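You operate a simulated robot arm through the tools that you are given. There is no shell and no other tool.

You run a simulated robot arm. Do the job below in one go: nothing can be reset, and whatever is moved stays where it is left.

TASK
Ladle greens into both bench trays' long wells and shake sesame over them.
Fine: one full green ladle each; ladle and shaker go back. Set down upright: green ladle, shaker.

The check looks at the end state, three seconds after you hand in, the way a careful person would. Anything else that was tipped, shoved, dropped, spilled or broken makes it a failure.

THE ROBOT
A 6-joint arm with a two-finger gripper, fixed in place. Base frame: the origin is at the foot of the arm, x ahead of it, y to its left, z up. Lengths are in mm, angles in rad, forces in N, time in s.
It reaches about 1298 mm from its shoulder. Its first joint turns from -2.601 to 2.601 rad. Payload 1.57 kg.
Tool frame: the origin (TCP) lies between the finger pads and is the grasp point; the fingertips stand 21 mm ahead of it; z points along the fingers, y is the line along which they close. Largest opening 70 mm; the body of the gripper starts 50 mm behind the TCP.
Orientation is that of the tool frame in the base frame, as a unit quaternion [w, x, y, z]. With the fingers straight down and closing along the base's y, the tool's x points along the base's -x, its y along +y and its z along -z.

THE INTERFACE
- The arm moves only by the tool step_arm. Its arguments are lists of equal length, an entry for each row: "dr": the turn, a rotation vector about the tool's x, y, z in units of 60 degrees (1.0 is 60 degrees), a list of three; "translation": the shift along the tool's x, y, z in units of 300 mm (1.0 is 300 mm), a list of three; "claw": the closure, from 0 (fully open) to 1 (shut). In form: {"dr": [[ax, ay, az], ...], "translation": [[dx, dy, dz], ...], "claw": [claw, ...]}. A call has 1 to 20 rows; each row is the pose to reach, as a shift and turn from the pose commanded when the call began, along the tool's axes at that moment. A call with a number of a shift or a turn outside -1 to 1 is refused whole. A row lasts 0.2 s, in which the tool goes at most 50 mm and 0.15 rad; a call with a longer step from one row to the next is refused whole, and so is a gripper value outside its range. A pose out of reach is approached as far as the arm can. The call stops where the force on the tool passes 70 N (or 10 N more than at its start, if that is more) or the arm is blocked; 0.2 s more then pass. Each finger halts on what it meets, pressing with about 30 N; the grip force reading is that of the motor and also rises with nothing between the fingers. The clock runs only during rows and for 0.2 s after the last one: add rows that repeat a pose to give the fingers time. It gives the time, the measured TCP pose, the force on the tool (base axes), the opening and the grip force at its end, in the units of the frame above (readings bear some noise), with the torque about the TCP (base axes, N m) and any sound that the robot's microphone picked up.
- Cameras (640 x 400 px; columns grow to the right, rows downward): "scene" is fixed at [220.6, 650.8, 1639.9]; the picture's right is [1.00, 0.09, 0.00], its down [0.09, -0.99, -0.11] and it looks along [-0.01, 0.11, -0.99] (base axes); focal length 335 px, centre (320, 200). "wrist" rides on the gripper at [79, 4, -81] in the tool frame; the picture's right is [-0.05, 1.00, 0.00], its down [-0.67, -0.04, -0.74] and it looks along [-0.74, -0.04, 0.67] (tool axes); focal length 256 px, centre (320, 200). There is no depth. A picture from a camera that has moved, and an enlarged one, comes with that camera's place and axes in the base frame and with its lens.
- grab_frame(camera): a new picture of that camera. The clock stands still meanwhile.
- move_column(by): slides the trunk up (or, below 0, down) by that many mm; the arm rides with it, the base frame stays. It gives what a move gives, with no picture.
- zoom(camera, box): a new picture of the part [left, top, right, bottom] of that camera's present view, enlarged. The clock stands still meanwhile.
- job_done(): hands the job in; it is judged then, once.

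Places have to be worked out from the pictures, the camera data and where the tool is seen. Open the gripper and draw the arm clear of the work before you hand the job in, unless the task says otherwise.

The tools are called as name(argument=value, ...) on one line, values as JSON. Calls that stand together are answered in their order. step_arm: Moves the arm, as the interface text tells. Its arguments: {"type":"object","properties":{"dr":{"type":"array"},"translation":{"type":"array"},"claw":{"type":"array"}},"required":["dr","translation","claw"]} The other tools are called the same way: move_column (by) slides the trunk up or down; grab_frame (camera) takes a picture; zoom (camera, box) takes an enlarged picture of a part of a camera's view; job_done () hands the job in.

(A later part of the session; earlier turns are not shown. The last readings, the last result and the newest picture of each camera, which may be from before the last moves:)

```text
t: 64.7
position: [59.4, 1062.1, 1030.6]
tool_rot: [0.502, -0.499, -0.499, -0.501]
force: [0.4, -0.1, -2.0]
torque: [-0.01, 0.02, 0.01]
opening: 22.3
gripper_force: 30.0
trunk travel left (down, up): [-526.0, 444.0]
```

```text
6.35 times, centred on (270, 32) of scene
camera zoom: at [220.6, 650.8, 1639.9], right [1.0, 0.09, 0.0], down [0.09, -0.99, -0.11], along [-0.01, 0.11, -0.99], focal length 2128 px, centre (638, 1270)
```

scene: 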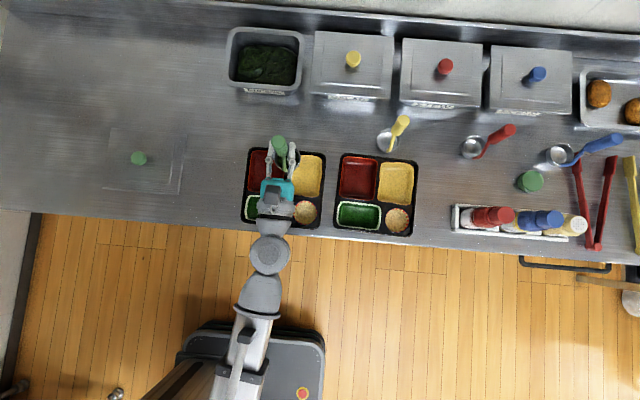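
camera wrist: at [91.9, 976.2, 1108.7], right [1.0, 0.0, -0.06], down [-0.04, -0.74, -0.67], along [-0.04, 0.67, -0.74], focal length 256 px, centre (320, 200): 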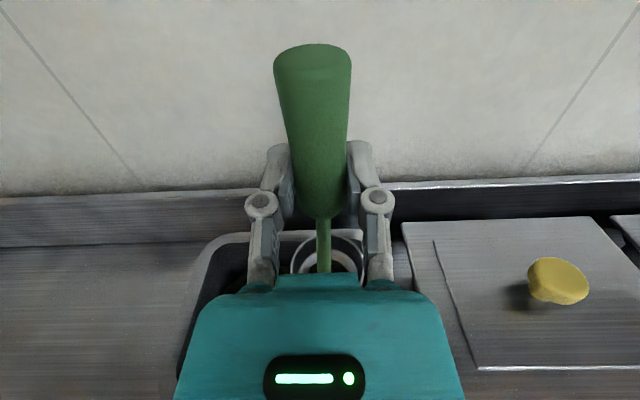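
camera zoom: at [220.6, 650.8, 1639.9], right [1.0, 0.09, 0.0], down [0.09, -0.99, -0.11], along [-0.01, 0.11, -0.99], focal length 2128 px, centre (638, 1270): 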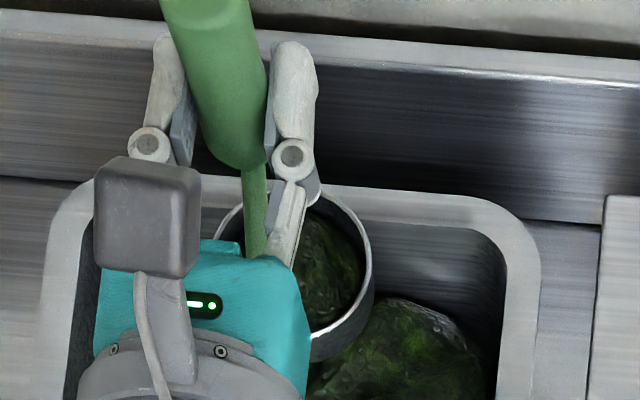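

The ladle is full again. Carrying back via (155,889), then to tray 2.

step_arm(dr=[[0, 0, 0], [0, 0, 0], [0, 0, 0], [0, 0, 0], [0, 0, 0], [0, 0, 0], [0, 0, 0]], translation=[[0, 0.03, -0.05], [0, 0.08, -0.14], [0, 0.13, -0.23], [0, 0.18, -0.33], [0, 0.23, -0.43], [0, 0.28, -0.52], [0, 0.32, -0.577]], claw=[1, 1, 1, 1, 1, 1, 1])

step_arm(dr=[[0, 0, 0], [0, 0, 0], [0, 0, 0], [0, 0, 0], [0, 0, 0], [0, 0, 0], [0, 0, 0]], translation=[[0, 0.02, -0.06], [0, 0.04, -0.16], [0, 0.06, -0.26], [0, 0.08, -0.37], [0, 0.1, -0.48], [0, 0.12, -0.58], [0, 0.14, -0.637]], claw=[1, 1, 1, 1, 1, 1, 1])

grab_frame(camera="wrist")

```text
t: 66.3
position: [156.0, 888.3, 1031.5]
tool_rot: [-0.501, 0.5, 0.498, 0.501]
force: [0.6, -0.3, -1.1]
torque: [-0.01, 0.01, 0.0]
opening: 21.9
gripper_force: 29.9
trunk travel left (down, up): [-526.0, 444.0]
```

```text
t: 67.9
position: [199.8, 695.0, 1031.9]
tool_rot: [0.501, -0.5, -0.499, -0.5]
force: [-0.1, 0.7, -1.3]
torque: [-0.03, 0.01, 0.01]
opening: 22.1
gripper_force: 30.5
trunk travel left (down, up): [-526.0, 444.0]
```

```text
taken
camera wrist: at [202.1, 614.5, 1109.1], right [1.0, 0.0, -0.06], down [-0.04, -0.74, -0.67], along [-0.04, 0.67, -0.74], focal length 256 px, centre (320, 200)
```

wrist: 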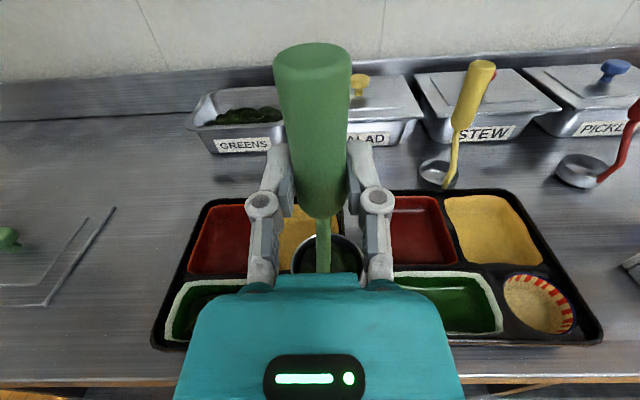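

Now across to x≈393, beside tray 2's long well (centre ≈(308,710)).

step_arm(dr=[[0, 0, 0], [0, 0, 0], [0, 0, 0], [0, 0, 0], [0, 0, 0], [0, 0, 0], [0, 0, 0]], translation=[[0, 0.06, 0], [0, 0.16, 0.005], [0, 0.27, 0.01], [0, 0.38, 0.01], [0, 0.49, 0.01], [0, 0.59, 0.01], [0, 0.645, 0.01]], claw=[1, 1, 1, 1, 1, 1, 1])

zoom(camera="scene", box=[260, 130, 460, 255])

grab_frame(camera="wrist")

```text
t: 69.5
position: [390.5, 698.3, 1031.6]
tool_rot: [0.502, -0.5, -0.498, -0.501]
force: [0.0, -0.2, -2.2]
torque: [0.0, 0.01, 0.02]
opening: 22.2
gripper_force: 30.2
trunk travel left (down, up): [-526.0, 444.0]
```

```text
3.20 times, centred on (360, 192) of scene
camera zoom: at [220.6, 650.8, 1639.9], right [1.0, 0.09, 0.0], down [0.09, -0.99, -0.11], along [-0.01, 0.11, -0.99], focal length 1073 px, centre (192, 224)
```

zoom: 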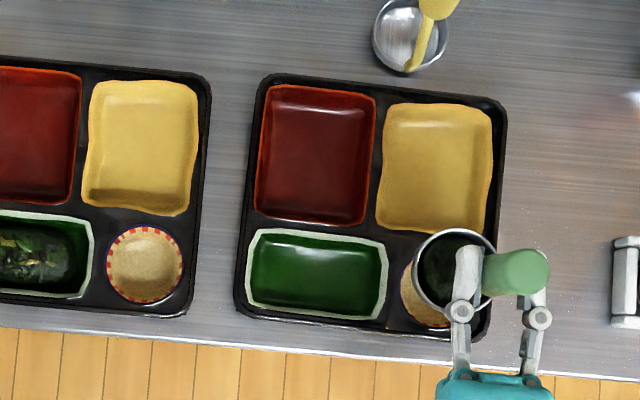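

```text
taken
camera wrist: at [394.3, 617.4, 1109.0], right [1.0, 0.0, -0.06], down [-0.04, -0.74, -0.67], along [-0.04, 0.67, -0.74], focal length 256 px, centre (320, 200)
```

wrist: 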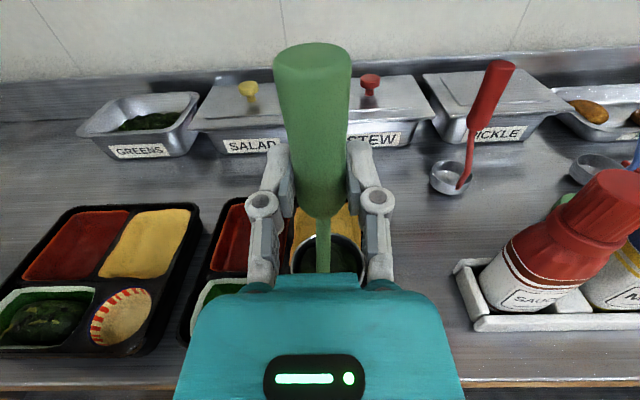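

Bowl at (392,715), well centre ≈(308,710): shift −4 mm in y and roll 42° as before, then lower 45 mm.

step_arm(dr=[[0, 0, 0.08], [0, 0, 0.17], [0, 0, 0.26], [0, 0, 0.35], [0, 0, 0.44], [0, 0, 0.53], [0, 0, 0.62], [0, 0, 0.7]], translation=[[0, 0, -0.007], [0, 0, -0.014], [0, 0, -0.014], [0, 0, -0.014], [0, 0, -0.014], [0, 0, -0.014], [0, 0, -0.014], [0, 0, -0.014]], claw=[1, 1, 1, 1, 1, 1, 1, 1])

move_column(by=-45)

zoom(camera="scene", box=[260, 130, 460, 255])

```text
t: 71.3
position: [390.6, 695.8, 1031.6]
tool_rot: [0.649, -0.645, -0.285, -0.286]
force: [0.6, -0.2, -1.3]
torque: [-0.01, -0.04, -0.01]
opening: 21.9
gripper_force: 30.2
trunk travel left (down, up): [-526.0, 444.0]
```

```text
t: 72.1
position: [389.9, 695.0, 985.9]
tool_rot: [0.647, -0.645, -0.286, -0.289]
force: [0.2, -0.1, -1.6]
torque: [0.0, -0.09, -0.01]
opening: 22.0
gripper_force: 30.0
trunk travel left (down, up): [-481.0, 489.0]
```

```text
3.20 times, centred on (360, 192) of scene
camera zoom: at [220.6, 650.8, 1639.9], right [1.0, 0.09, 0.0], down [0.09, -0.99, -0.11], along [-0.01, 0.11, -0.99], focal length 1073 px, centre (192, 224)
```

zoom: 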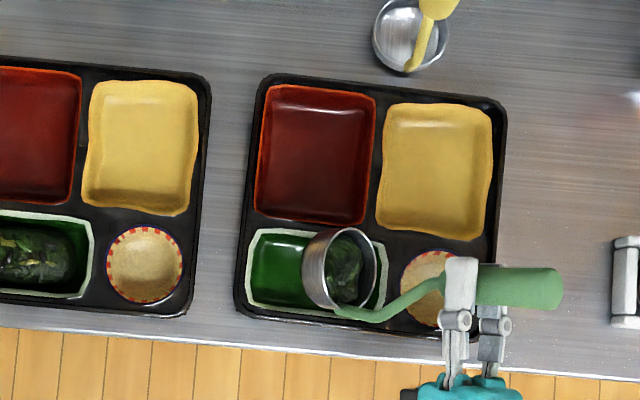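

The bowl hangs over tray 2's well the same way as for tray 1. Rolling on slowly.

step_arm(dr=[[0, 0, 0.05], [0, 0, 0.1], [0, 0, 0.15], [0, 0, 0.2], [0, 0, 0.25], [0, 0, 0.3], [0, 0, 0.3]], translation=[[0, 0, 0], [0, 0, 0], [0, 0, 0], [0, 0, 0], [0, 0, 0], [0, 0, 0], [0, 0, 0]], claw=[1, 1, 1, 1, 1, 1, 1])

zoom(camera="scene", box=[260, 130, 460, 255])

grab_frame(camera="wrist")

```text
t: 73.7
position: [390.2, 695.8, 987.0]
tool_rot: [0.684, -0.682, -0.18, -0.183]
force: [-0.8, 0.1, -1.4]
torque: [-0.04, -0.09, 0.0]
opening: 22.0
gripper_force: 29.9
trunk travel left (down, up): [-481.0, 489.0]
```

```text
3.20 times, centred on (360, 192) of scene
camera zoom: at [220.6, 650.8, 1639.9], right [1.0, 0.09, 0.0], down [0.09, -0.99, -0.11], along [-0.01, 0.11, -0.99], focal length 1073 px, centre (192, 224)
```

zoom: 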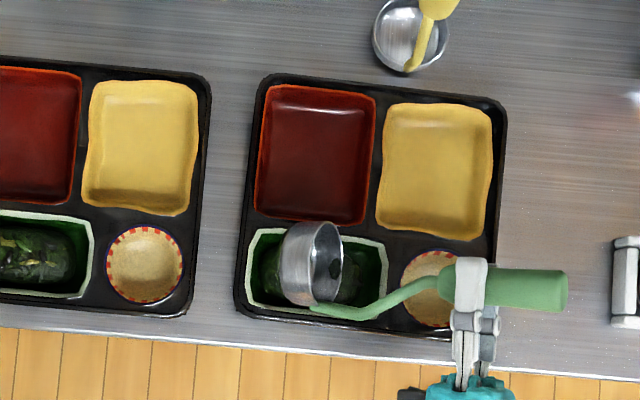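

```text
taken
camera wrist: at [460.6, 614.1, 1020.4], right [0.45, 0.0, -0.89], down [-0.6, -0.74, -0.3], along [-0.66, 0.67, -0.33], focal length 256 px, centre (320, 200)
```

wrist: 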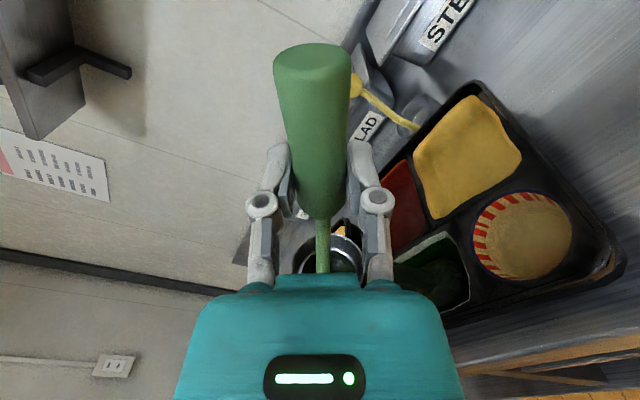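

Poured with no slip this time. Rolling ~18° more to make sure the bowl is emptied, then check.

step_arm(dr=[[0, 0, 0.06], [0, 0, 0.12], [0, 0, 0.18], [0, 0, 0.24], [0, 0, 0.3], [0, 0, 0.3]], translation=[[0, 0, 0], [0, 0, 0], [0, 0, 0], [0, 0, 0], [0, 0, 0], [0, 0, 0]], claw=[1, 1, 1, 1, 1, 1])

zoom(camera="scene", box=[320, 185, 400, 235])

grab_frame(camera="wrist")

```text
t: 75.1
position: [390.1, 696.2, 986.8]
tool_rot: [0.705, -0.702, -0.071, -0.073]
force: [0.2, -0.3, -0.6]
torque: [-0.06, -0.13, 0.01]
opening: 22.2
gripper_force: 30.5
trunk travel left (down, up): [-481.0, 489.0]
```

```text
8.00 times, centred on (360, 210) of scene
camera zoom: at [220.6, 650.8, 1639.9], right [1.0, 0.09, 0.0], down [0.09, -0.99, -0.11], along [-0.01, 0.11, -0.99], focal length 2682 px, centre (0, 120)
```

zoom: 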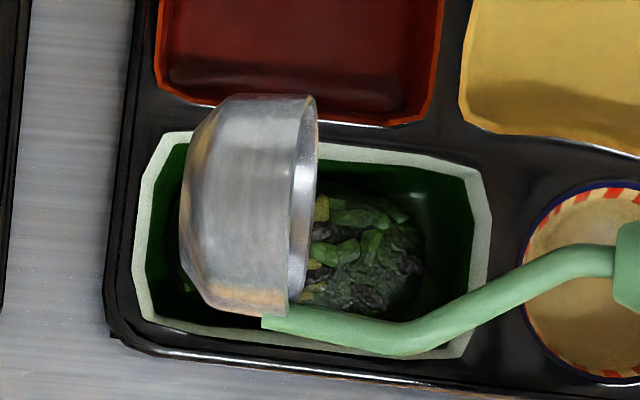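

```text
taken
camera wrist: at [467.2, 614.5, 996.8], right [0.15, 0.0, -0.99], down [-0.66, -0.74, -0.1], along [-0.74, 0.67, -0.11], focal length 256 px, centre (320, 200)
```

wrist: 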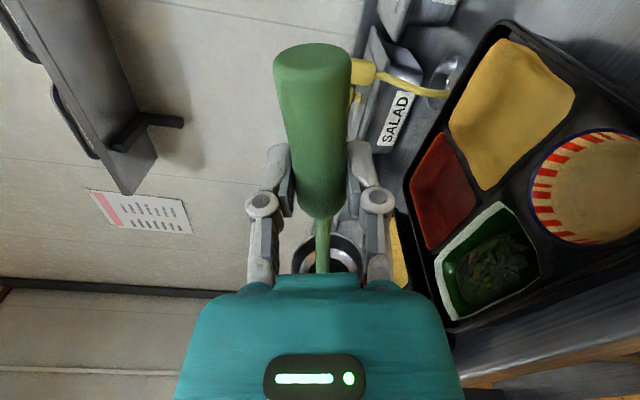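

Greens are in tray 2's well with nothing spilled. Raise 45 mm and unroll to upright.

move_column(by=45)

step_arm(dr=[[0, 0, -0.1], [0, 0, -0.21], [0, 0, -0.32], [0, 0, -0.43], [0, 0, -0.54], [0, 0, -0.65], [0, 0, -0.75]], translation=[[0, 0, 0], [0, 0, 0], [0, 0, 0], [0, 0, 0], [0, 0, 0], [0, 0, 0], [0, 0, 0]], claw=[1, 1, 1, 1, 1, 1, 1])

step_arm(dr=[[0, 0, -0.1], [0, 0, -0.2], [0, 0, -0.3], [0, 0, -0.4], [0, 0, -0.5], [0, 0, -0.555], [0, 0, -0.555]], translation=[[0, 0, 0], [0, 0, 0], [0, 0, 0], [0, 0, 0], [0, 0, 0], [0, 0, 0], [0, 0, 0]], claw=[1, 1, 1, 1, 1, 1, 1])

grab_frame(camera="wrist")

zoom(camera="scene", box=[230, 130, 430, 255])

```text
t: 76.0
position: [388.9, 696.2, 1031.4]
tool_rot: [0.705, -0.702, -0.073, -0.074]
force: [0.6, 0.4, -1.5]
torque: [-0.02, -0.07, -0.01]
opening: 22.1
gripper_force: 30.3
trunk travel left (down, up): [-526.0, 444.0]
```

```text
t: 77.6
position: [388.6, 696.7, 1030.7]
tool_rot: [0.624, -0.619, -0.337, -0.338]
force: [0.5, 0.6, -0.9]
torque: [-0.02, -0.07, 0.0]
opening: 21.9
gripper_force: 30.8
trunk travel left (down, up): [-526.0, 444.0]
```

```text
t: 79.2
position: [390.4, 695.0, 1031.3]
tool_rot: [-0.5, 0.498, 0.5, 0.502]
force: [-0.2, 0.7, -0.6]
torque: [-0.01, 0.0, 0.04]
opening: 21.8
gripper_force: 30.1
trunk travel left (down, up): [-526.0, 444.0]
```

```text
taken
camera wrist: at [393.2, 613.9, 1109.1], right [1.0, 0.0, -0.05], down [-0.03, -0.74, -0.67], along [-0.04, 0.67, -0.74], focal length 256 px, centre (320, 200)
```

wrist: 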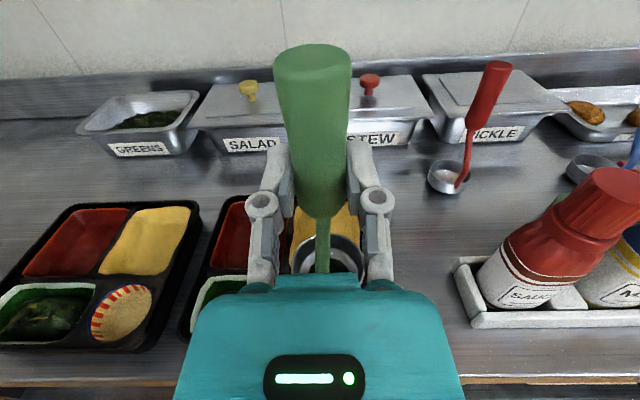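

```text
3.20 times, centred on (330, 192) of scene
camera zoom: at [220.6, 650.8, 1639.9], right [1.0, 0.09, 0.0], down [0.09, -0.99, -0.11], along [-0.01, 0.11, -0.99], focal length 1073 px, centre (288, 224)
```

zoom: 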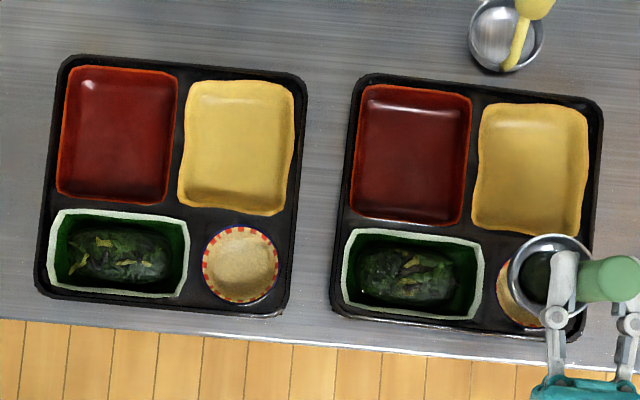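

Both wells hold greens. There's a dark patch in the bowl; zooming to see if it's residue.

zoom(camera="scene", box=[370, 190, 450, 240])

zoom(camera="wrist", box=[220, 180, 420, 305])

```text
8.00 times, centred on (410, 215) of scene
camera zoom: at [220.6, 650.8, 1639.9], right [1.0, 0.09, 0.0], down [0.09, -0.99, -0.11], along [-0.01, 0.11, -0.99], focal length 2682 px, centre (-400, 80)
```

zoom: 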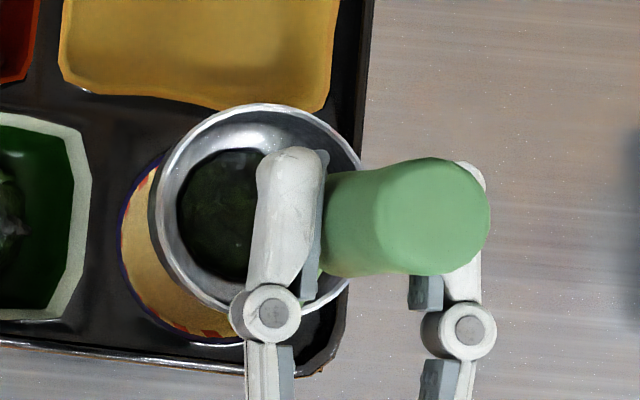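

```text
3.20 times, centred on (320, 242) of wrist
camera zoom: at [393.2, 613.9, 1109.1], right [1.0, 0.0, -0.05], down [-0.03, -0.74, -0.67], along [-0.04, 0.67, -0.74], focal length 819 px, centre (320, 64)
```

zoom: 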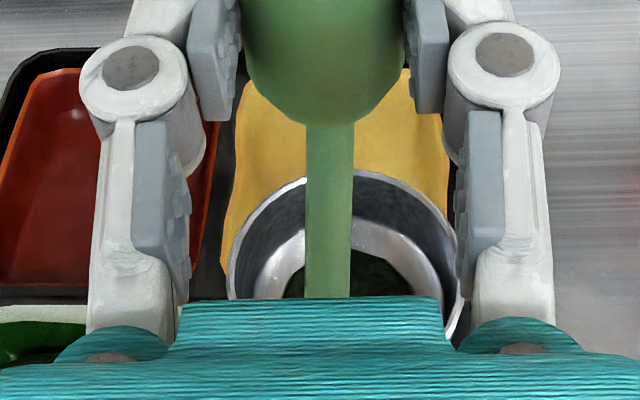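

A thin residue remains at the bottom of the bowl. I'll roll again over the same well and go past 90° to empty it fully.

step_arm(dr=[[0, 0, 0.1], [0, 0, 0.21], [0, 0, 0.32], [0, 0, 0.43], [0, 0, 0.54], [0, 0, 0.65], [0, 0, 0.76], [0, 0, 0.87], [0, 0, 0.98]], translation=[[0, 0.01, 0], [0, 0.02, 0], [0, 0.03, 0], [0, 0.03, 0], [0, 0.03, 0], [0, 0.03, 0], [0, 0.03, 0], [0, 0.03, 0], [0, 0.03, 0]], claw=[1, 1, 1, 1, 1, 1, 1, 1, 1])

move_column(by=-50)

step_arm(dr=[[0, 0, 0.08], [0, 0, 0.16], [0, 0, 0.24], [0, 0, 0.32], [0, 0, 0.4], [0, 0, 0.48]], translation=[[0, 0, 0], [0, 0, 0], [0, 0, 0], [0, 0, 0], [0, 0, 0], [0, 0, 0]], claw=[1, 1, 1, 1, 1, 1])

zoom(camera="scene", box=[320, 185, 400, 235])

grab_frame(camera="wrist")

```text
t: 81.2
position: [398.4, 696.1, 1031.5]
tool_rot: [0.683, -0.679, -0.189, -0.191]
force: [0.5, -0.1, -1.1]
torque: [-0.02, -0.06, 0.04]
opening: 22.1
gripper_force: 30.0
trunk travel left (down, up): [-526.0, 444.0]
```

```text
t: 82.1
position: [397.8, 695.8, 981.9]
tool_rot: [0.682, -0.679, -0.19, -0.191]
force: [-0.6, -0.9, -1.0]
torque: [-0.05, -0.09, -0.02]
opening: 21.8
gripper_force: 30.0
trunk travel left (down, up): [-476.0, 494.0]
```

```text
t: 83.5
position: [396.8, 697.5, 988.9]
tool_rot: [0.721, -0.692, -0.022, -0.025]
force: [-0.6, 0.5, -0.7]
torque: [0.01, -0.08, 0.03]
opening: 21.7
gripper_force: 29.5
out of reach, approached as far as the arm can: row 6
trunk travel left (down, up): [-476.0, 494.0]
```

```text
8.00 times, centred on (360, 210) of scene
camera zoom: at [220.6, 650.8, 1639.9], right [1.0, 0.09, 0.0], down [0.09, -0.99, -0.11], along [-0.01, 0.11, -0.99], focal length 2682 px, centre (0, 120)
```

zoom: 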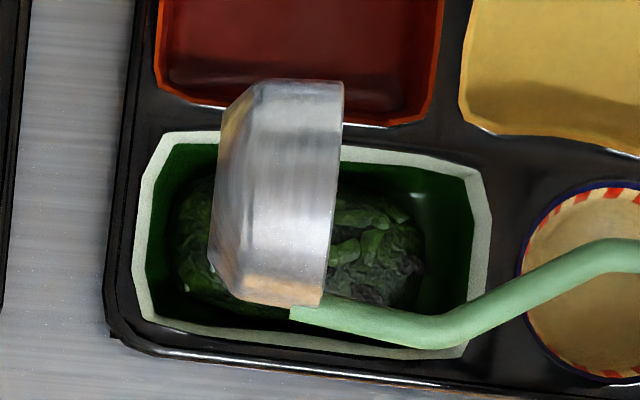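

```text
taken
camera wrist: at [474.9, 615.6, 984.8], right [0.01, 0.04, -1.0], down [-0.67, -0.74, -0.04], along [-0.74, 0.67, 0.02], focal length 256 px, centre (320, 200)
```

wrist: 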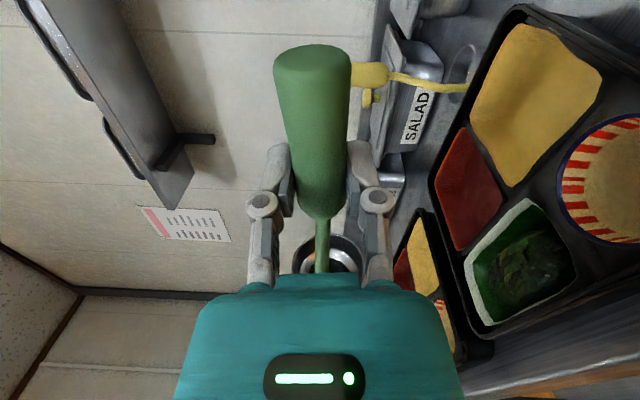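

The roll is near its joint limit (~88°). I'll nudge it further as far as it goes, with a correction of height, and then check the bowl.

step_arm(dr=[[0, 0, 0.08], [0, 0, 0.16], [0, 0, 0.2], [0, 0, 0.2]], translation=[[0, 0, 0], [0, 0, 0], [0, 0, 0], [0, 0, 0]], claw=[1, 1, 1, 1])

zoom(camera="scene", box=[320, 185, 400, 235])

zoom(camera="wrist", box=[270, 200, 380, 280])

```text
t: 84.5
position: [385.8, 704.8, 998.9]
tool_rot: [0.74, -0.672, 0.015, 0.002]
force: [0.6, 0.5, -1.7]
torque: [-0.03, -0.09, 0.02]
opening: 21.7
gripper_force: 30.0
out of reach, approached as far as the arm can: row 1, 2, 3, 4
trunk travel left (down, up): [-476.0, 494.0]
```

```text
8.00 times, centred on (360, 210) of scene
camera zoom: at [220.6, 650.8, 1639.9], right [1.0, 0.09, 0.0], down [0.09, -0.99, -0.11], along [-0.01, 0.11, -0.99], focal length 2682 px, centre (0, 120)
```

zoom: 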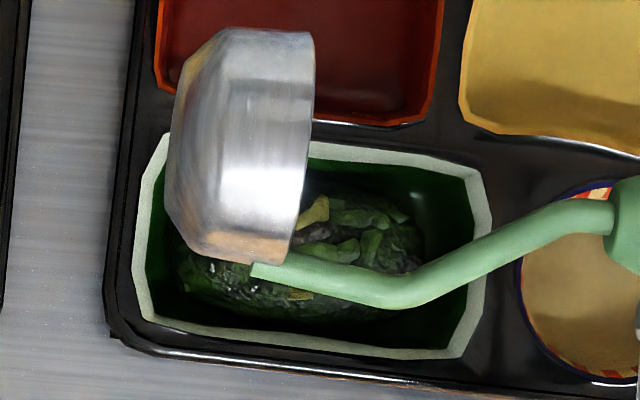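

```text
5.00 times, centred on (325, 240) of wrist
camera zoom: at [461.4, 622.6, 983.1], right [-0.08, 0.1, -0.99], down [-0.68, -0.73, -0.02], along [-0.73, 0.67, 0.12], focal length 1280 px, centre (295, 0)
```

zoom: 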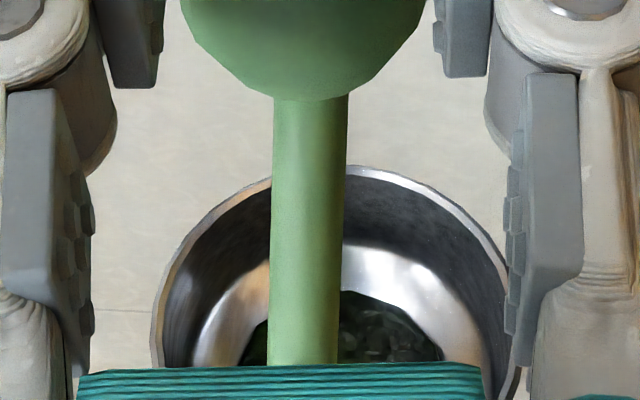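

A thin residue still clings to the bowl floor and this roll direction is at its limit. The other direction should have far more range, so I'll raise, unroll, and redo it from the −x side.

move_column(by=50)

step_arm(dr=[[-0.004, -0.006, -0.1], [-0.008, -0.012, -0.21], [-0.012, -0.018, -0.32], [-0.016, -0.024, -0.43], [-0.02, -0.031, -0.54], [-0.025, -0.037, -0.65], [-0.0293, -0.0432, -0.761]], translation=[[0.003, 0.01, -0.005], [0.006, 0.02, -0.01], [0.009, 0.03, -0.015], [0.012, 0.04, -0.02], [0.015, 0.05, -0.025], [0.017, 0.055, -0.03], [0.017, 0.055, -0.03]], claw=[1, 1, 1, 1, 1, 1, 1])

step_arm(dr=[[-0.004, -0.006, -0.1], [-0.008, -0.012, -0.21], [-0.012, -0.018, -0.32], [-0.016, -0.024, -0.43], [-0.02, -0.031, -0.54], [-0.025, -0.037, -0.65], [-0.0293, -0.0432, -0.761], [-0.0293, -0.0432, -0.761]], translation=[[0, 0, 0], [0, 0, 0], [0, 0, 0], [0, 0, 0], [0, 0, 0], [0, 0, 0], [0, 0, 0], [0, 0, 0]], claw=[1, 1, 1, 1, 1, 1, 1, 1])

grab_frame(camera="wrist")

```text
t: 85.4
position: [385.2, 704.8, 1049.6]
tool_rot: [0.741, -0.671, 0.016, 0.001]
force: [0.2, -0.3, -1.3]
torque: [-0.02, -0.09, 0.04]
opening: 21.8
gripper_force: 29.5
trunk travel left (down, up): [-526.0, 444.0]
```

```text
t: 87.0
position: [389.1, 695.6, 1039.3]
tool_rot: [0.671, -0.637, -0.264, -0.272]
force: [-0.5, 0.0, -0.4]
torque: [-0.03, -0.04, 0.0]
opening: 21.8
gripper_force: 30.0
out of reach, approached as far as the arm can: row 2, 3, 4, 5, 6, 7
trunk travel left (down, up): [-526.0, 444.0]
```

```text
t: 88.8
position: [387.7, 696.7, 1030.4]
tool_rot: [-0.499, 0.499, 0.501, 0.501]
force: [-0.4, -0.3, -0.7]
torque: [-0.01, 0.02, 0.0]
opening: 22.0
gripper_force: 30.3
out of reach, approached as far as the arm can: row 3, 4, 5, 6, 7, 8
trunk travel left (down, up): [-526.0, 444.0]
```

```text
taken
camera wrist: at [391.9, 616.6, 1108.6], right [1.0, 0.0, -0.05], down [-0.04, -0.74, -0.67], along [-0.04, 0.67, -0.74], focal length 256 px, centre (320, 200)
```

wrist: 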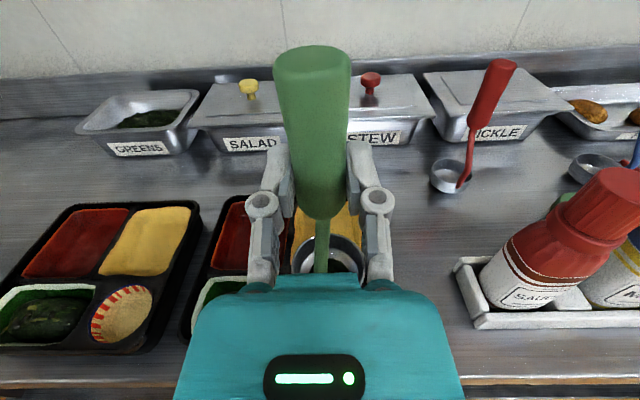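

Upright again. Shift to x≈207 and roll the other way.

step_arm(dr=[[0, 0, 0], [0, 0, 0], [0, 0, 0], [0, 0, 0], [0, 0, 0]], translation=[[0, -0.13, 0], [0, -0.27, 0], [0, -0.41, 0], [0, -0.55, 0], [0, -0.603, 0]], claw=[1, 1, 1, 1, 1])

step_arm(dr=[[0, 0, -0.1], [0, 0, -0.21], [0, 0, -0.32], [0, 0, -0.43], [0, 0, -0.54], [0, 0, -0.65], [0, 0, -0.76], [0, 0, -0.87], [0, 0, -0.98]], translation=[[0, 0, 0], [0, 0, 0], [0, 0, 0], [0, 0, 0], [0, 0, 0], [0, 0, 0], [0, 0, 0], [0, 0, 0], [0, 0, 0]], claw=[1, 1, 1, 1, 1, 1, 1, 1, 1])

grab_frame(camera="wrist")

zoom(camera="scene", box=[230, 130, 430, 255])

```text
t: 90.0
position: [208.4, 694.2, 1030.1]
tool_rot: [-0.499, 0.5, 0.5, 0.501]
force: [0.7, -0.8, -1.6]
torque: [-0.03, 0.01, 0.03]
opening: 21.8
gripper_force: 30.3
trunk travel left (down, up): [-526.0, 444.0]
```

```text
t: 92.0
position: [208.2, 697.2, 1030.2]
tool_rot: [-0.188, 0.19, 0.681, 0.682]
force: [-0.6, 0.6, -1.3]
torque: [0.0, 0.1, -0.06]
opening: 21.9
gripper_force: 29.9
trunk travel left (down, up): [-526.0, 444.0]
```

```text
taken
camera wrist: at [141.4, 616.6, 1073.9], right [0.56, 0.0, 0.83], down [0.55, -0.75, -0.37], along [0.62, 0.67, -0.42], focal length 256 px, centre (320, 200)
```

wrist: 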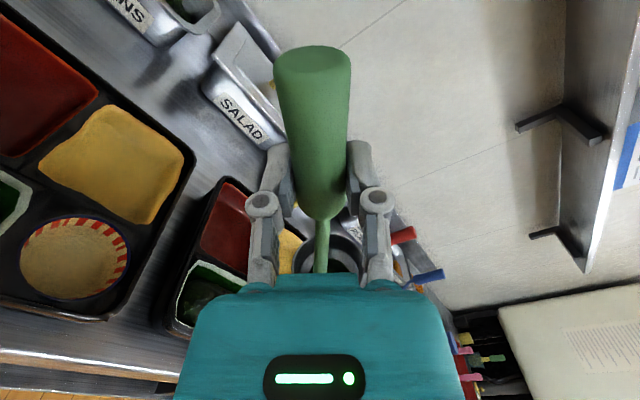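

```text
3.20 times, centred on (330, 192) of scene
camera zoom: at [220.6, 650.8, 1639.9], right [1.0, 0.09, 0.0], down [0.09, -0.99, -0.11], along [-0.01, 0.11, -0.99], focal length 1073 px, centre (288, 224)
```

zoom: 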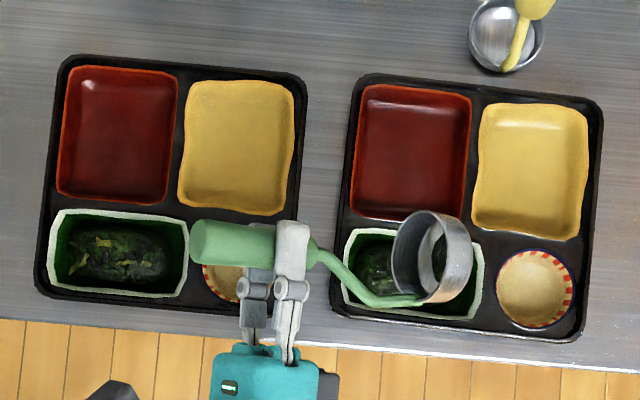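

Bowl is over tray 2's well from the other side. Lower 50 mm and roll to about −115°.

move_column(by=-50)

step_arm(dr=[[0, 0, -0.1], [0, 0, -0.2], [0, 0, -0.3], [0, 0, -0.4], [0, 0, -0.5], [0, 0, -0.6], [0, 0, -0.7], [0, 0, -0.8], [0, 0, -0.9], [0, 0, -0.9]], translation=[[0, 0, 0], [0, 0, 0], [0, 0, 0], [0, 0, 0], [0, 0, 0], [0, 0, 0], [0, 0, 0], [0, 0, 0], [0, 0, 0], [0, 0, 0]], claw=[1, 1, 1, 1, 1, 1, 1, 1, 1, 1])

grab_frame(camera="wrist")

zoom(camera="scene", box=[230, 130, 430, 255])

```text
t: 93.0
position: [208.7, 697.4, 980.6]
tool_rot: [-0.189, 0.19, 0.681, 0.682]
force: [0.0, -0.5, -0.6]
torque: [-0.03, 0.07, 0.01]
opening: 21.9
gripper_force: 29.9
trunk travel left (down, up): [-476.0, 494.0]
```

```text
t: 95.2
position: [207.7, 696.9, 980.2]
tool_rot: [0.141, -0.141, 0.692, 0.694]
force: [-0.4, 0.2, -1.3]
torque: [-0.02, 0.08, 0.01]
opening: 22.0
gripper_force: 29.6
trunk travel left (down, up): [-476.0, 494.0]
```

```text
taken
camera wrist: at [132.1, 616.4, 952.4], right [-0.34, 0.0, 0.94], down [0.63, -0.75, 0.23], along [0.7, 0.67, 0.25], focal length 256 px, centre (320, 200)
```

wrist: 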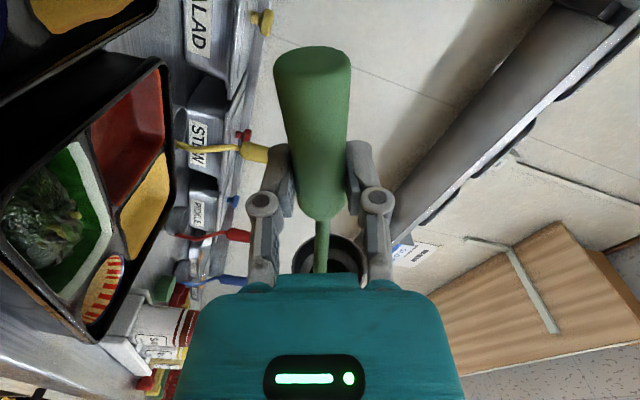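

```text
3.20 times, centred on (330, 192) of scene
camera zoom: at [220.6, 650.8, 1639.9], right [1.0, 0.09, 0.0], down [0.09, -0.99, -0.11], along [-0.01, 0.11, -0.99], focal length 1073 px, centre (288, 224)
```

zoom: 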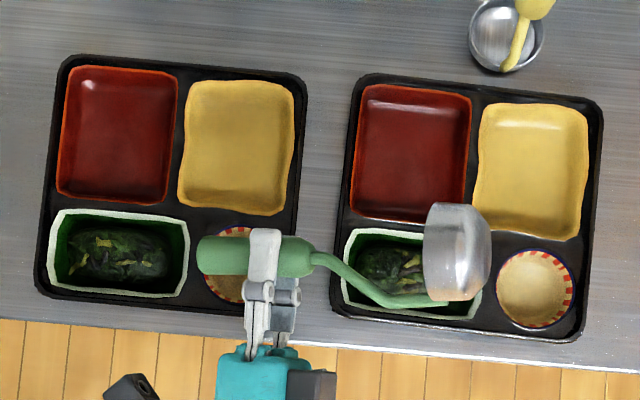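

At −112° roll. Checking the bowl's inside.

zoom(camera="wrist", box=[270, 200, 380, 280])

zoom(camera="scene", box=[320, 185, 400, 235])

zoom(camera="wrist", box=[0, 100, 200, 300])

```text
5.00 times, centred on (325, 240) of wrist
camera zoom: at [132.1, 616.4, 952.4], right [-0.34, 0.0, 0.94], down [0.63, -0.75, 0.23], along [0.7, 0.67, 0.25], focal length 1280 px, centre (295, 0)
```

zoom: 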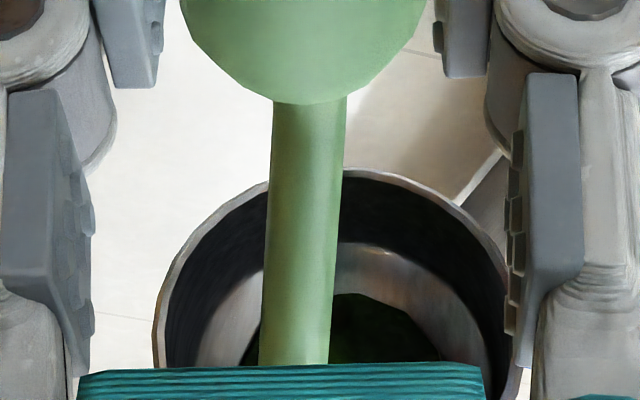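

```text
8.00 times, centred on (360, 210) of scene
camera zoom: at [220.6, 650.8, 1639.9], right [1.0, 0.09, 0.0], down [0.09, -0.99, -0.11], along [-0.01, 0.11, -0.99], focal length 2682 px, centre (0, 120)
```

zoom: 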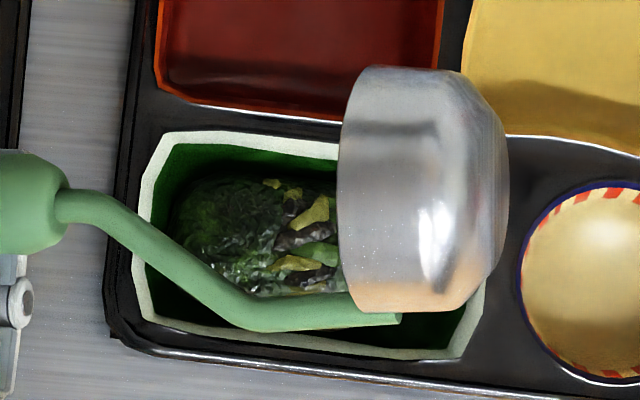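

```text
2.00 times, centred on (100, 200) of wrist
camera zoom: at [132.1, 616.4, 952.4], right [-0.34, 0.0, 0.94], down [0.63, -0.75, 0.23], along [0.7, 0.67, 0.25], focal length 512 px, centre (760, 200)
```

zoom: 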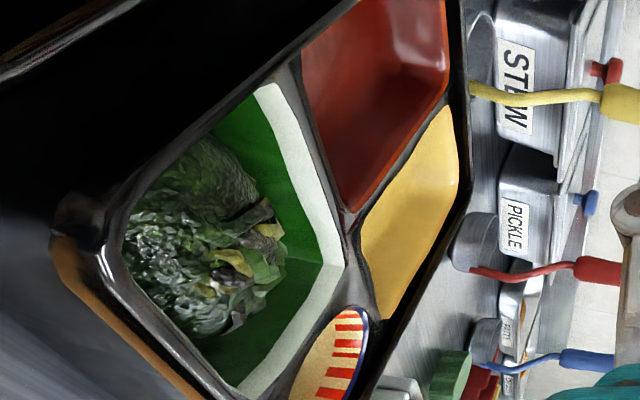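

A thin film still shows. I'll tip further to −140° with a brief hold, still above the well, to see if anything more comes off.

step_arm(dr=[[0, 0, -0.1], [0, 0, -0.2], [0, 0, -0.3], [0, 0, -0.4], [0, 0, -0.5], [0, 0, -0.5], [0, 0, -0.5], [0, 0, -0.5]], translation=[[0, 0, 0], [0, 0, 0], [0, 0, 0], [0, 0, 0], [0, 0, 0], [0, 0, 0], [0, 0, 0], [0, 0, 0]], claw=[1, 1, 1, 1, 1, 1, 1, 1])

zoom(camera="wrist", box=[270, 200, 380, 280])

zoom(camera="scene", box=[230, 130, 430, 255])

```text
t: 97.0
position: [207.7, 698.0, 980.6]
tool_rot: [0.315, -0.314, 0.634, 0.633]
force: [-0.2, -0.3, -1.2]
torque: [0.01, 0.06, -0.03]
opening: 22.0
gripper_force: 29.9
trunk travel left (down, up): [-476.0, 494.0]
```

```text
5.00 times, centred on (325, 240) of wrist
camera zoom: at [156.2, 616.1, 918.5], right [-0.76, 0.0, 0.65], down [0.43, -0.75, 0.51], along [0.48, 0.67, 0.57], focal length 1280 px, centre (295, 0)
```

zoom: 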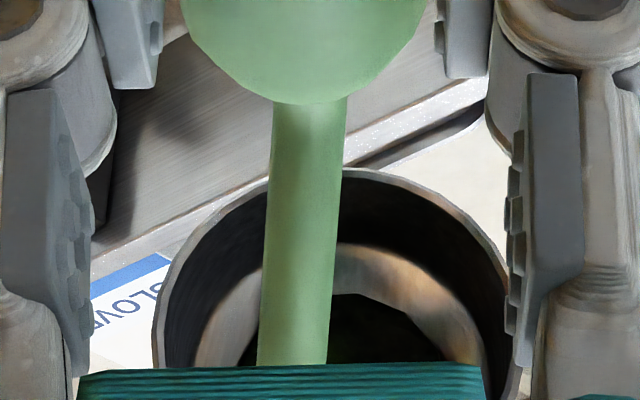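

```text
3.20 times, centred on (330, 192) of scene
camera zoom: at [220.6, 650.8, 1639.9], right [1.0, 0.09, 0.0], down [0.09, -0.99, -0.11], along [-0.01, 0.11, -0.99], focal length 1073 px, centre (288, 224)
```

zoom: 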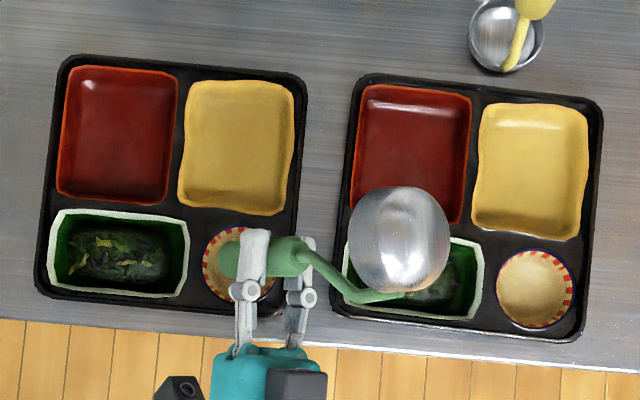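

The remaining speck is just a stain that clings. I'll raise and unroll back to upright (143° in three parts).

move_column(by=50)

step_arm(dr=[[0, 0, 0.12], [0, 0, 0.24], [0, 0, 0.36], [0, 0, 0.48], [0, 0, 0.6], [0, 0, 0.72], [0, 0, 0.84], [0, 0, 0.96]], translation=[[0, 0, 0], [0, 0, 0], [0, 0, 0], [0, 0, 0], [0, 0, 0], [0, 0, 0], [0, 0, 0], [0, 0, 0]], claw=[1, 1, 1, 1, 1, 1, 1, 1])

step_arm(dr=[[0, 0, 0.12], [0, 0, 0.24], [0, 0, 0.36], [0, 0, 0.48], [0, 0, 0.6], [0, 0, 0.72], [0, 0, 0.84], [0, 0, 0.96]], translation=[[0, 0, 0], [0, 0, 0], [0, 0, 0], [0, 0, 0], [0, 0, 0], [0, 0, 0], [0, 0, 0], [0, 0, 0]], claw=[1, 1, 1, 1, 1, 1, 1, 1])

step_arm(dr=[[0, 0, 0.12], [0, 0, 0.24], [0, 0, 0.36], [0, 0, 0.46], [0, 0, 0.46]], translation=[[0, 0, 0], [0, 0, 0], [0, 0, 0], [0, 0, 0], [0, 0, 0]], claw=[1, 1, 1, 1, 1])

grab_frame(camera="wrist")

zoom(camera="scene", box=[230, 130, 430, 255])

```text
t: 97.9
position: [209.5, 697.5, 1030.0]
tool_rot: [0.316, -0.314, 0.633, 0.633]
force: [0.3, 1.0, -1.7]
torque: [-0.01, 0.06, -0.04]
opening: 22.0
gripper_force: 30.7
trunk travel left (down, up): [-526.0, 444.0]
```

```text
t: 99.7
position: [207.9, 698.5, 1031.0]
tool_rot: [-0.03, 0.032, 0.707, 0.706]
force: [0.3, 0.5, -1.3]
torque: [-0.05, 0.11, -0.01]
opening: 22.2
gripper_force: 30.3
trunk travel left (down, up): [-526.0, 444.0]
```

```text
t: 101.5
position: [208.4, 695.9, 1031.2]
tool_rot: [-0.367, 0.367, 0.604, 0.605]
force: [-0.5, 0.4, -1.5]
torque: [0.02, 0.09, -0.06]
opening: 22.2
gripper_force: 30.2
trunk travel left (down, up): [-526.0, 444.0]
```

```text
t: 102.7
position: [208.7, 696.5, 1030.3]
tool_rot: [-0.5, 0.5, 0.499, 0.501]
force: [-0.8, 0.2, -1.3]
torque: [-0.01, -0.03, 0.03]
opening: 21.7
gripper_force: 29.9
trunk travel left (down, up): [-526.0, 444.0]
```

```text
taken
camera wrist: at [211.7, 615.9, 1108.7], right [1.0, 0.0, -0.05], down [-0.04, -0.74, -0.67], along [-0.04, 0.67, -0.74], focal length 256 px, centre (320, 200)
```

wrist: 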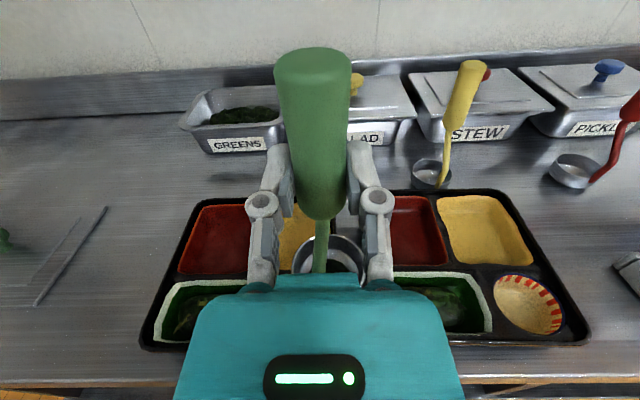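

```text
3.20 times, centred on (330, 192) of scene
camera zoom: at [220.6, 650.8, 1639.9], right [1.0, 0.09, 0.0], down [0.09, -0.99, -0.11], along [-0.01, 0.11, -0.99], focal length 1073 px, centre (288, 224)
```

zoom: 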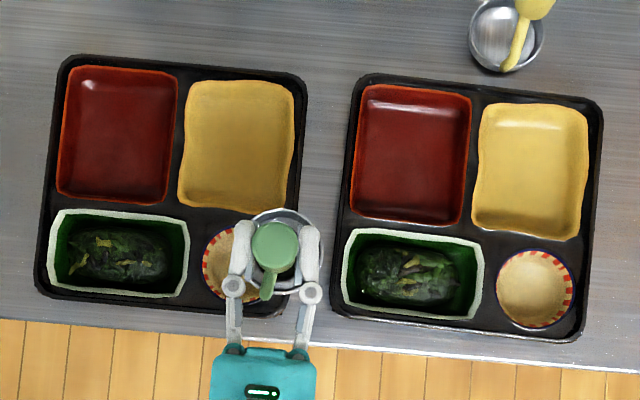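

Both trays look right. Now return the ladle to its original spot (154.6, 889).

step_arm(dr=[[0, 0, 0], [0, 0, 0], [0, 0, 0], [0, 0, 0], [0, 0, 0], [0, 0, 0]], translation=[[0, -0.03, 0.1], [0, -0.06, 0.22], [0, -0.1, 0.34], [0, -0.14, 0.46], [0, -0.17, 0.58], [0, -0.18, 0.643]], claw=[1, 1, 1, 1, 1, 1])

move_column(by=-65)

move_column(by=-13)

zoom(camera="scene", box=[250, 80, 350, 143])

grab_frame(camera="wrist")

```text
t: 104.1
position: [154.8, 890.4, 1031.3]
tool_rot: [-0.498, 0.502, 0.499, 0.501]
force: [0.1, -0.7, -1.8]
torque: [-0.03, 0.03, 0.02]
opening: 21.8
gripper_force: 29.3
trunk travel left (down, up): [-526.0, 444.0]
```

```text
t: 105.1
position: [154.1, 890.4, 964.9]
tool_rot: [-0.499, 0.5, 0.5, 0.5]
force: [0.1, 0.1, -1.1]
torque: [-0.01, 0.03, 0.02]
opening: 21.9
gripper_force: 29.8
trunk travel left (down, up): [-461.0, 509.0]
```

```text
t: 105.7
position: [153.0, 890.2, 951.0]
tool_rot: [-0.499, 0.501, 0.5, 0.5]
force: [-0.2, 0.5, -1.4]
torque: [0.0, 0.0, -0.01]
opening: 21.8
gripper_force: 29.8
trunk travel left (down, up): [-448.0, 522.0]
```

```text
6.35 times, centred on (300, 112) of scene
camera zoom: at [220.6, 650.8, 1639.9], right [1.0, 0.09, 0.0], down [0.09, -0.99, -0.11], along [-0.01, 0.11, -0.99], focal length 2128 px, centre (447, 762)
```

zoom: 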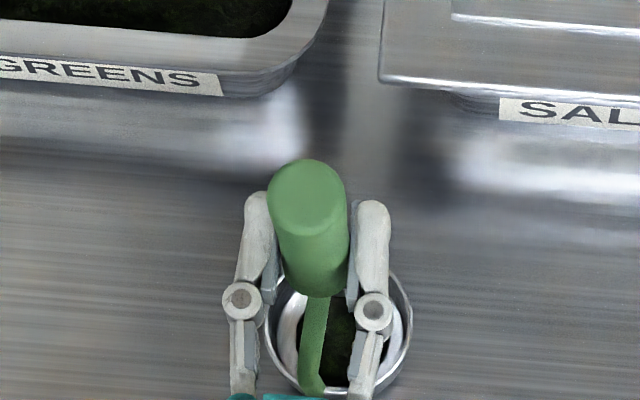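

```text
taken
camera wrist: at [157.5, 809.1, 1030.4], right [1.0, 0.0, -0.05], down [-0.04, -0.75, -0.67], along [-0.04, 0.67, -0.74], focal length 256 px, centre (320, 200)
```

wrist: 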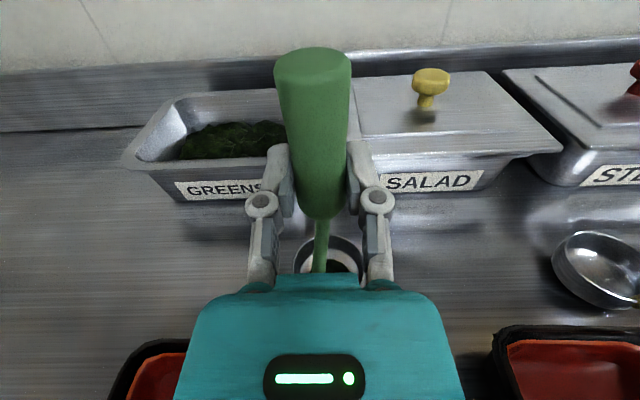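

The ladle is above its original place, a few mm up. Lowering in 2 mm steps until contact.

move_column(by=-3)

move_column(by=-2)

```text
t: 106.2
position: [155.2, 888.8, 951.3]
tool_rot: [-0.499, 0.499, 0.501, 0.501]
force: [1.2, 4.3, 17.1]
torque: [0.61, -0.07, 0.0]
opening: 22.1
gripper_force: 29.9
trunk travel left (down, up): [-445.0, 525.0]
```

```text
t: 106.8
position: [154.1, 887.4, 950.9]
tool_rot: [-0.5, 0.5, 0.5, 0.5]
force: [0.6, 5.5, 39.8]
torque: [0.7, -0.03, 0.01]
opening: 21.9
gripper_force: 30.1
trunk travel left (down, up): [-443.0, 527.0]
```

Contact was reached slightly above (40 N now). Back up 4 mm to a light touch before releasing.

move_column(by=3.5)

grab_frame(camera="wrist")

zoom(camera="scene", box=[250, 80, 350, 143])

```text
t: 107.3
position: [154.6, 890.1, 950.1]
tool_rot: [-0.498, 0.5, 0.501, 0.501]
force: [-0.4, -0.8, 1.5]
torque: [-0.1, 0.01, 0.06]
opening: 21.8
gripper_force: 29.5
trunk travel left (down, up): [-446.0, 524.0]
```

```text
taken
camera wrist: at [157.3, 808.7, 1028.7], right [1.0, 0.0, -0.05], down [-0.04, -0.75, -0.67], along [-0.04, 0.67, -0.74], focal length 256 px, centre (320, 200)
```

wrist: 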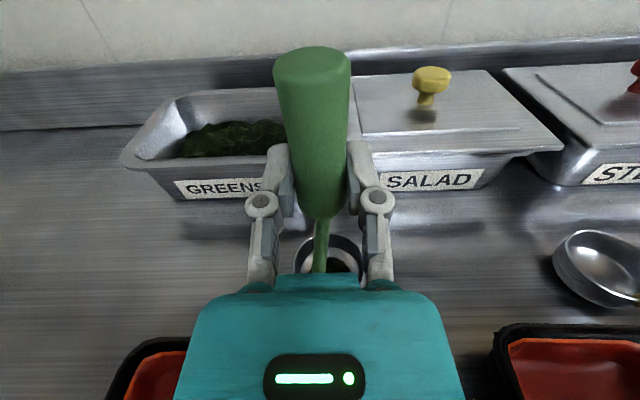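

```text
6.35 times, centred on (300, 112) of scene
camera zoom: at [220.6, 650.8, 1639.9], right [1.0, 0.09, 0.0], down [0.09, -0.99, -0.11], along [-0.01, 0.11, -0.99], focal length 2128 px, centre (447, 762)
```

zoom: 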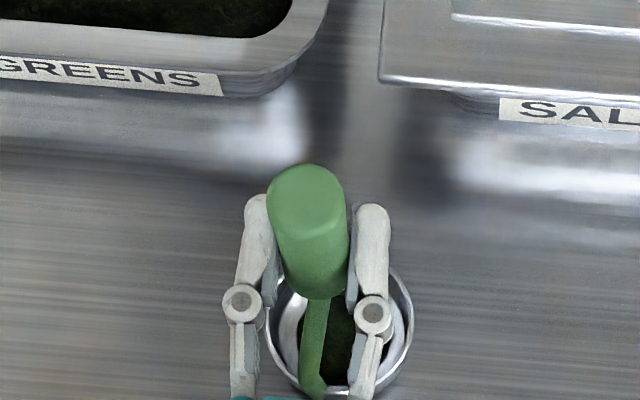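

Light contact and the handle matches the original pose. Opening the gripper gently.

step_arm(dr=[[0, 0, 0], [0, 0, 0], [0, 0, 0], [0, 0, 0], [0, 0, 0], [0, 0, 0]], translation=[[0, 0, 0], [0, 0, 0], [0, 0, 0], [0, 0, 0], [0, 0, 0], [0, 0, 0]], claw=[0.62, 0.5, 0.3, 0.1, 0, 0])

zoom(camera="scene", box=[250, 80, 350, 143])

grab_frame(camera="wrist")

```text
t: 108.7
position: [155.4, 890.3, 951.2]
tool_rot: [-0.5, 0.5, 0.5, 0.5]
force: [0.5, 0.3, -0.6]
torque: [-0.01, -0.02, -0.01]
opening: 69.9
gripper_force: 0.0
trunk travel left (down, up): [-446.0, 524.0]
```

```text
6.35 times, centred on (300, 112) of scene
camera zoom: at [220.6, 650.8, 1639.9], right [1.0, 0.09, 0.0], down [0.09, -0.99, -0.11], along [-0.01, 0.11, -0.99], focal length 2128 px, centre (447, 762)
```

zoom: 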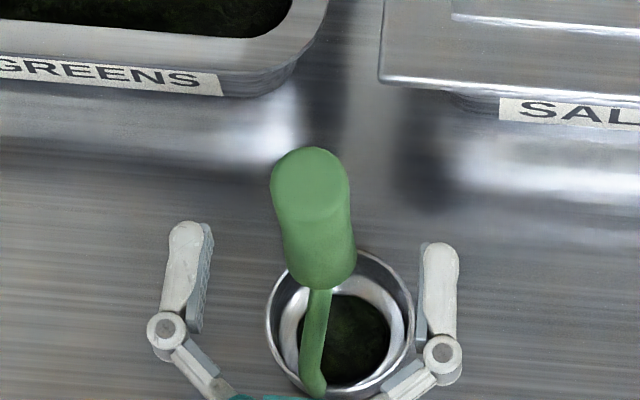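

```text
taken
camera wrist: at [157.5, 809.1, 1029.0], right [1.0, 0.0, -0.05], down [-0.04, -0.75, -0.67], along [-0.04, 0.67, -0.74], focal length 256 px, centre (320, 200)
```

wrist: 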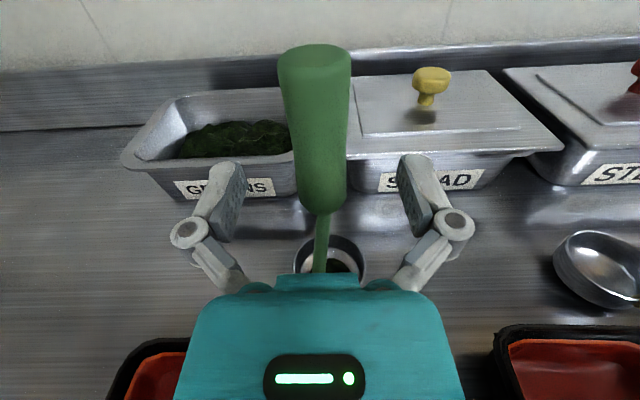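

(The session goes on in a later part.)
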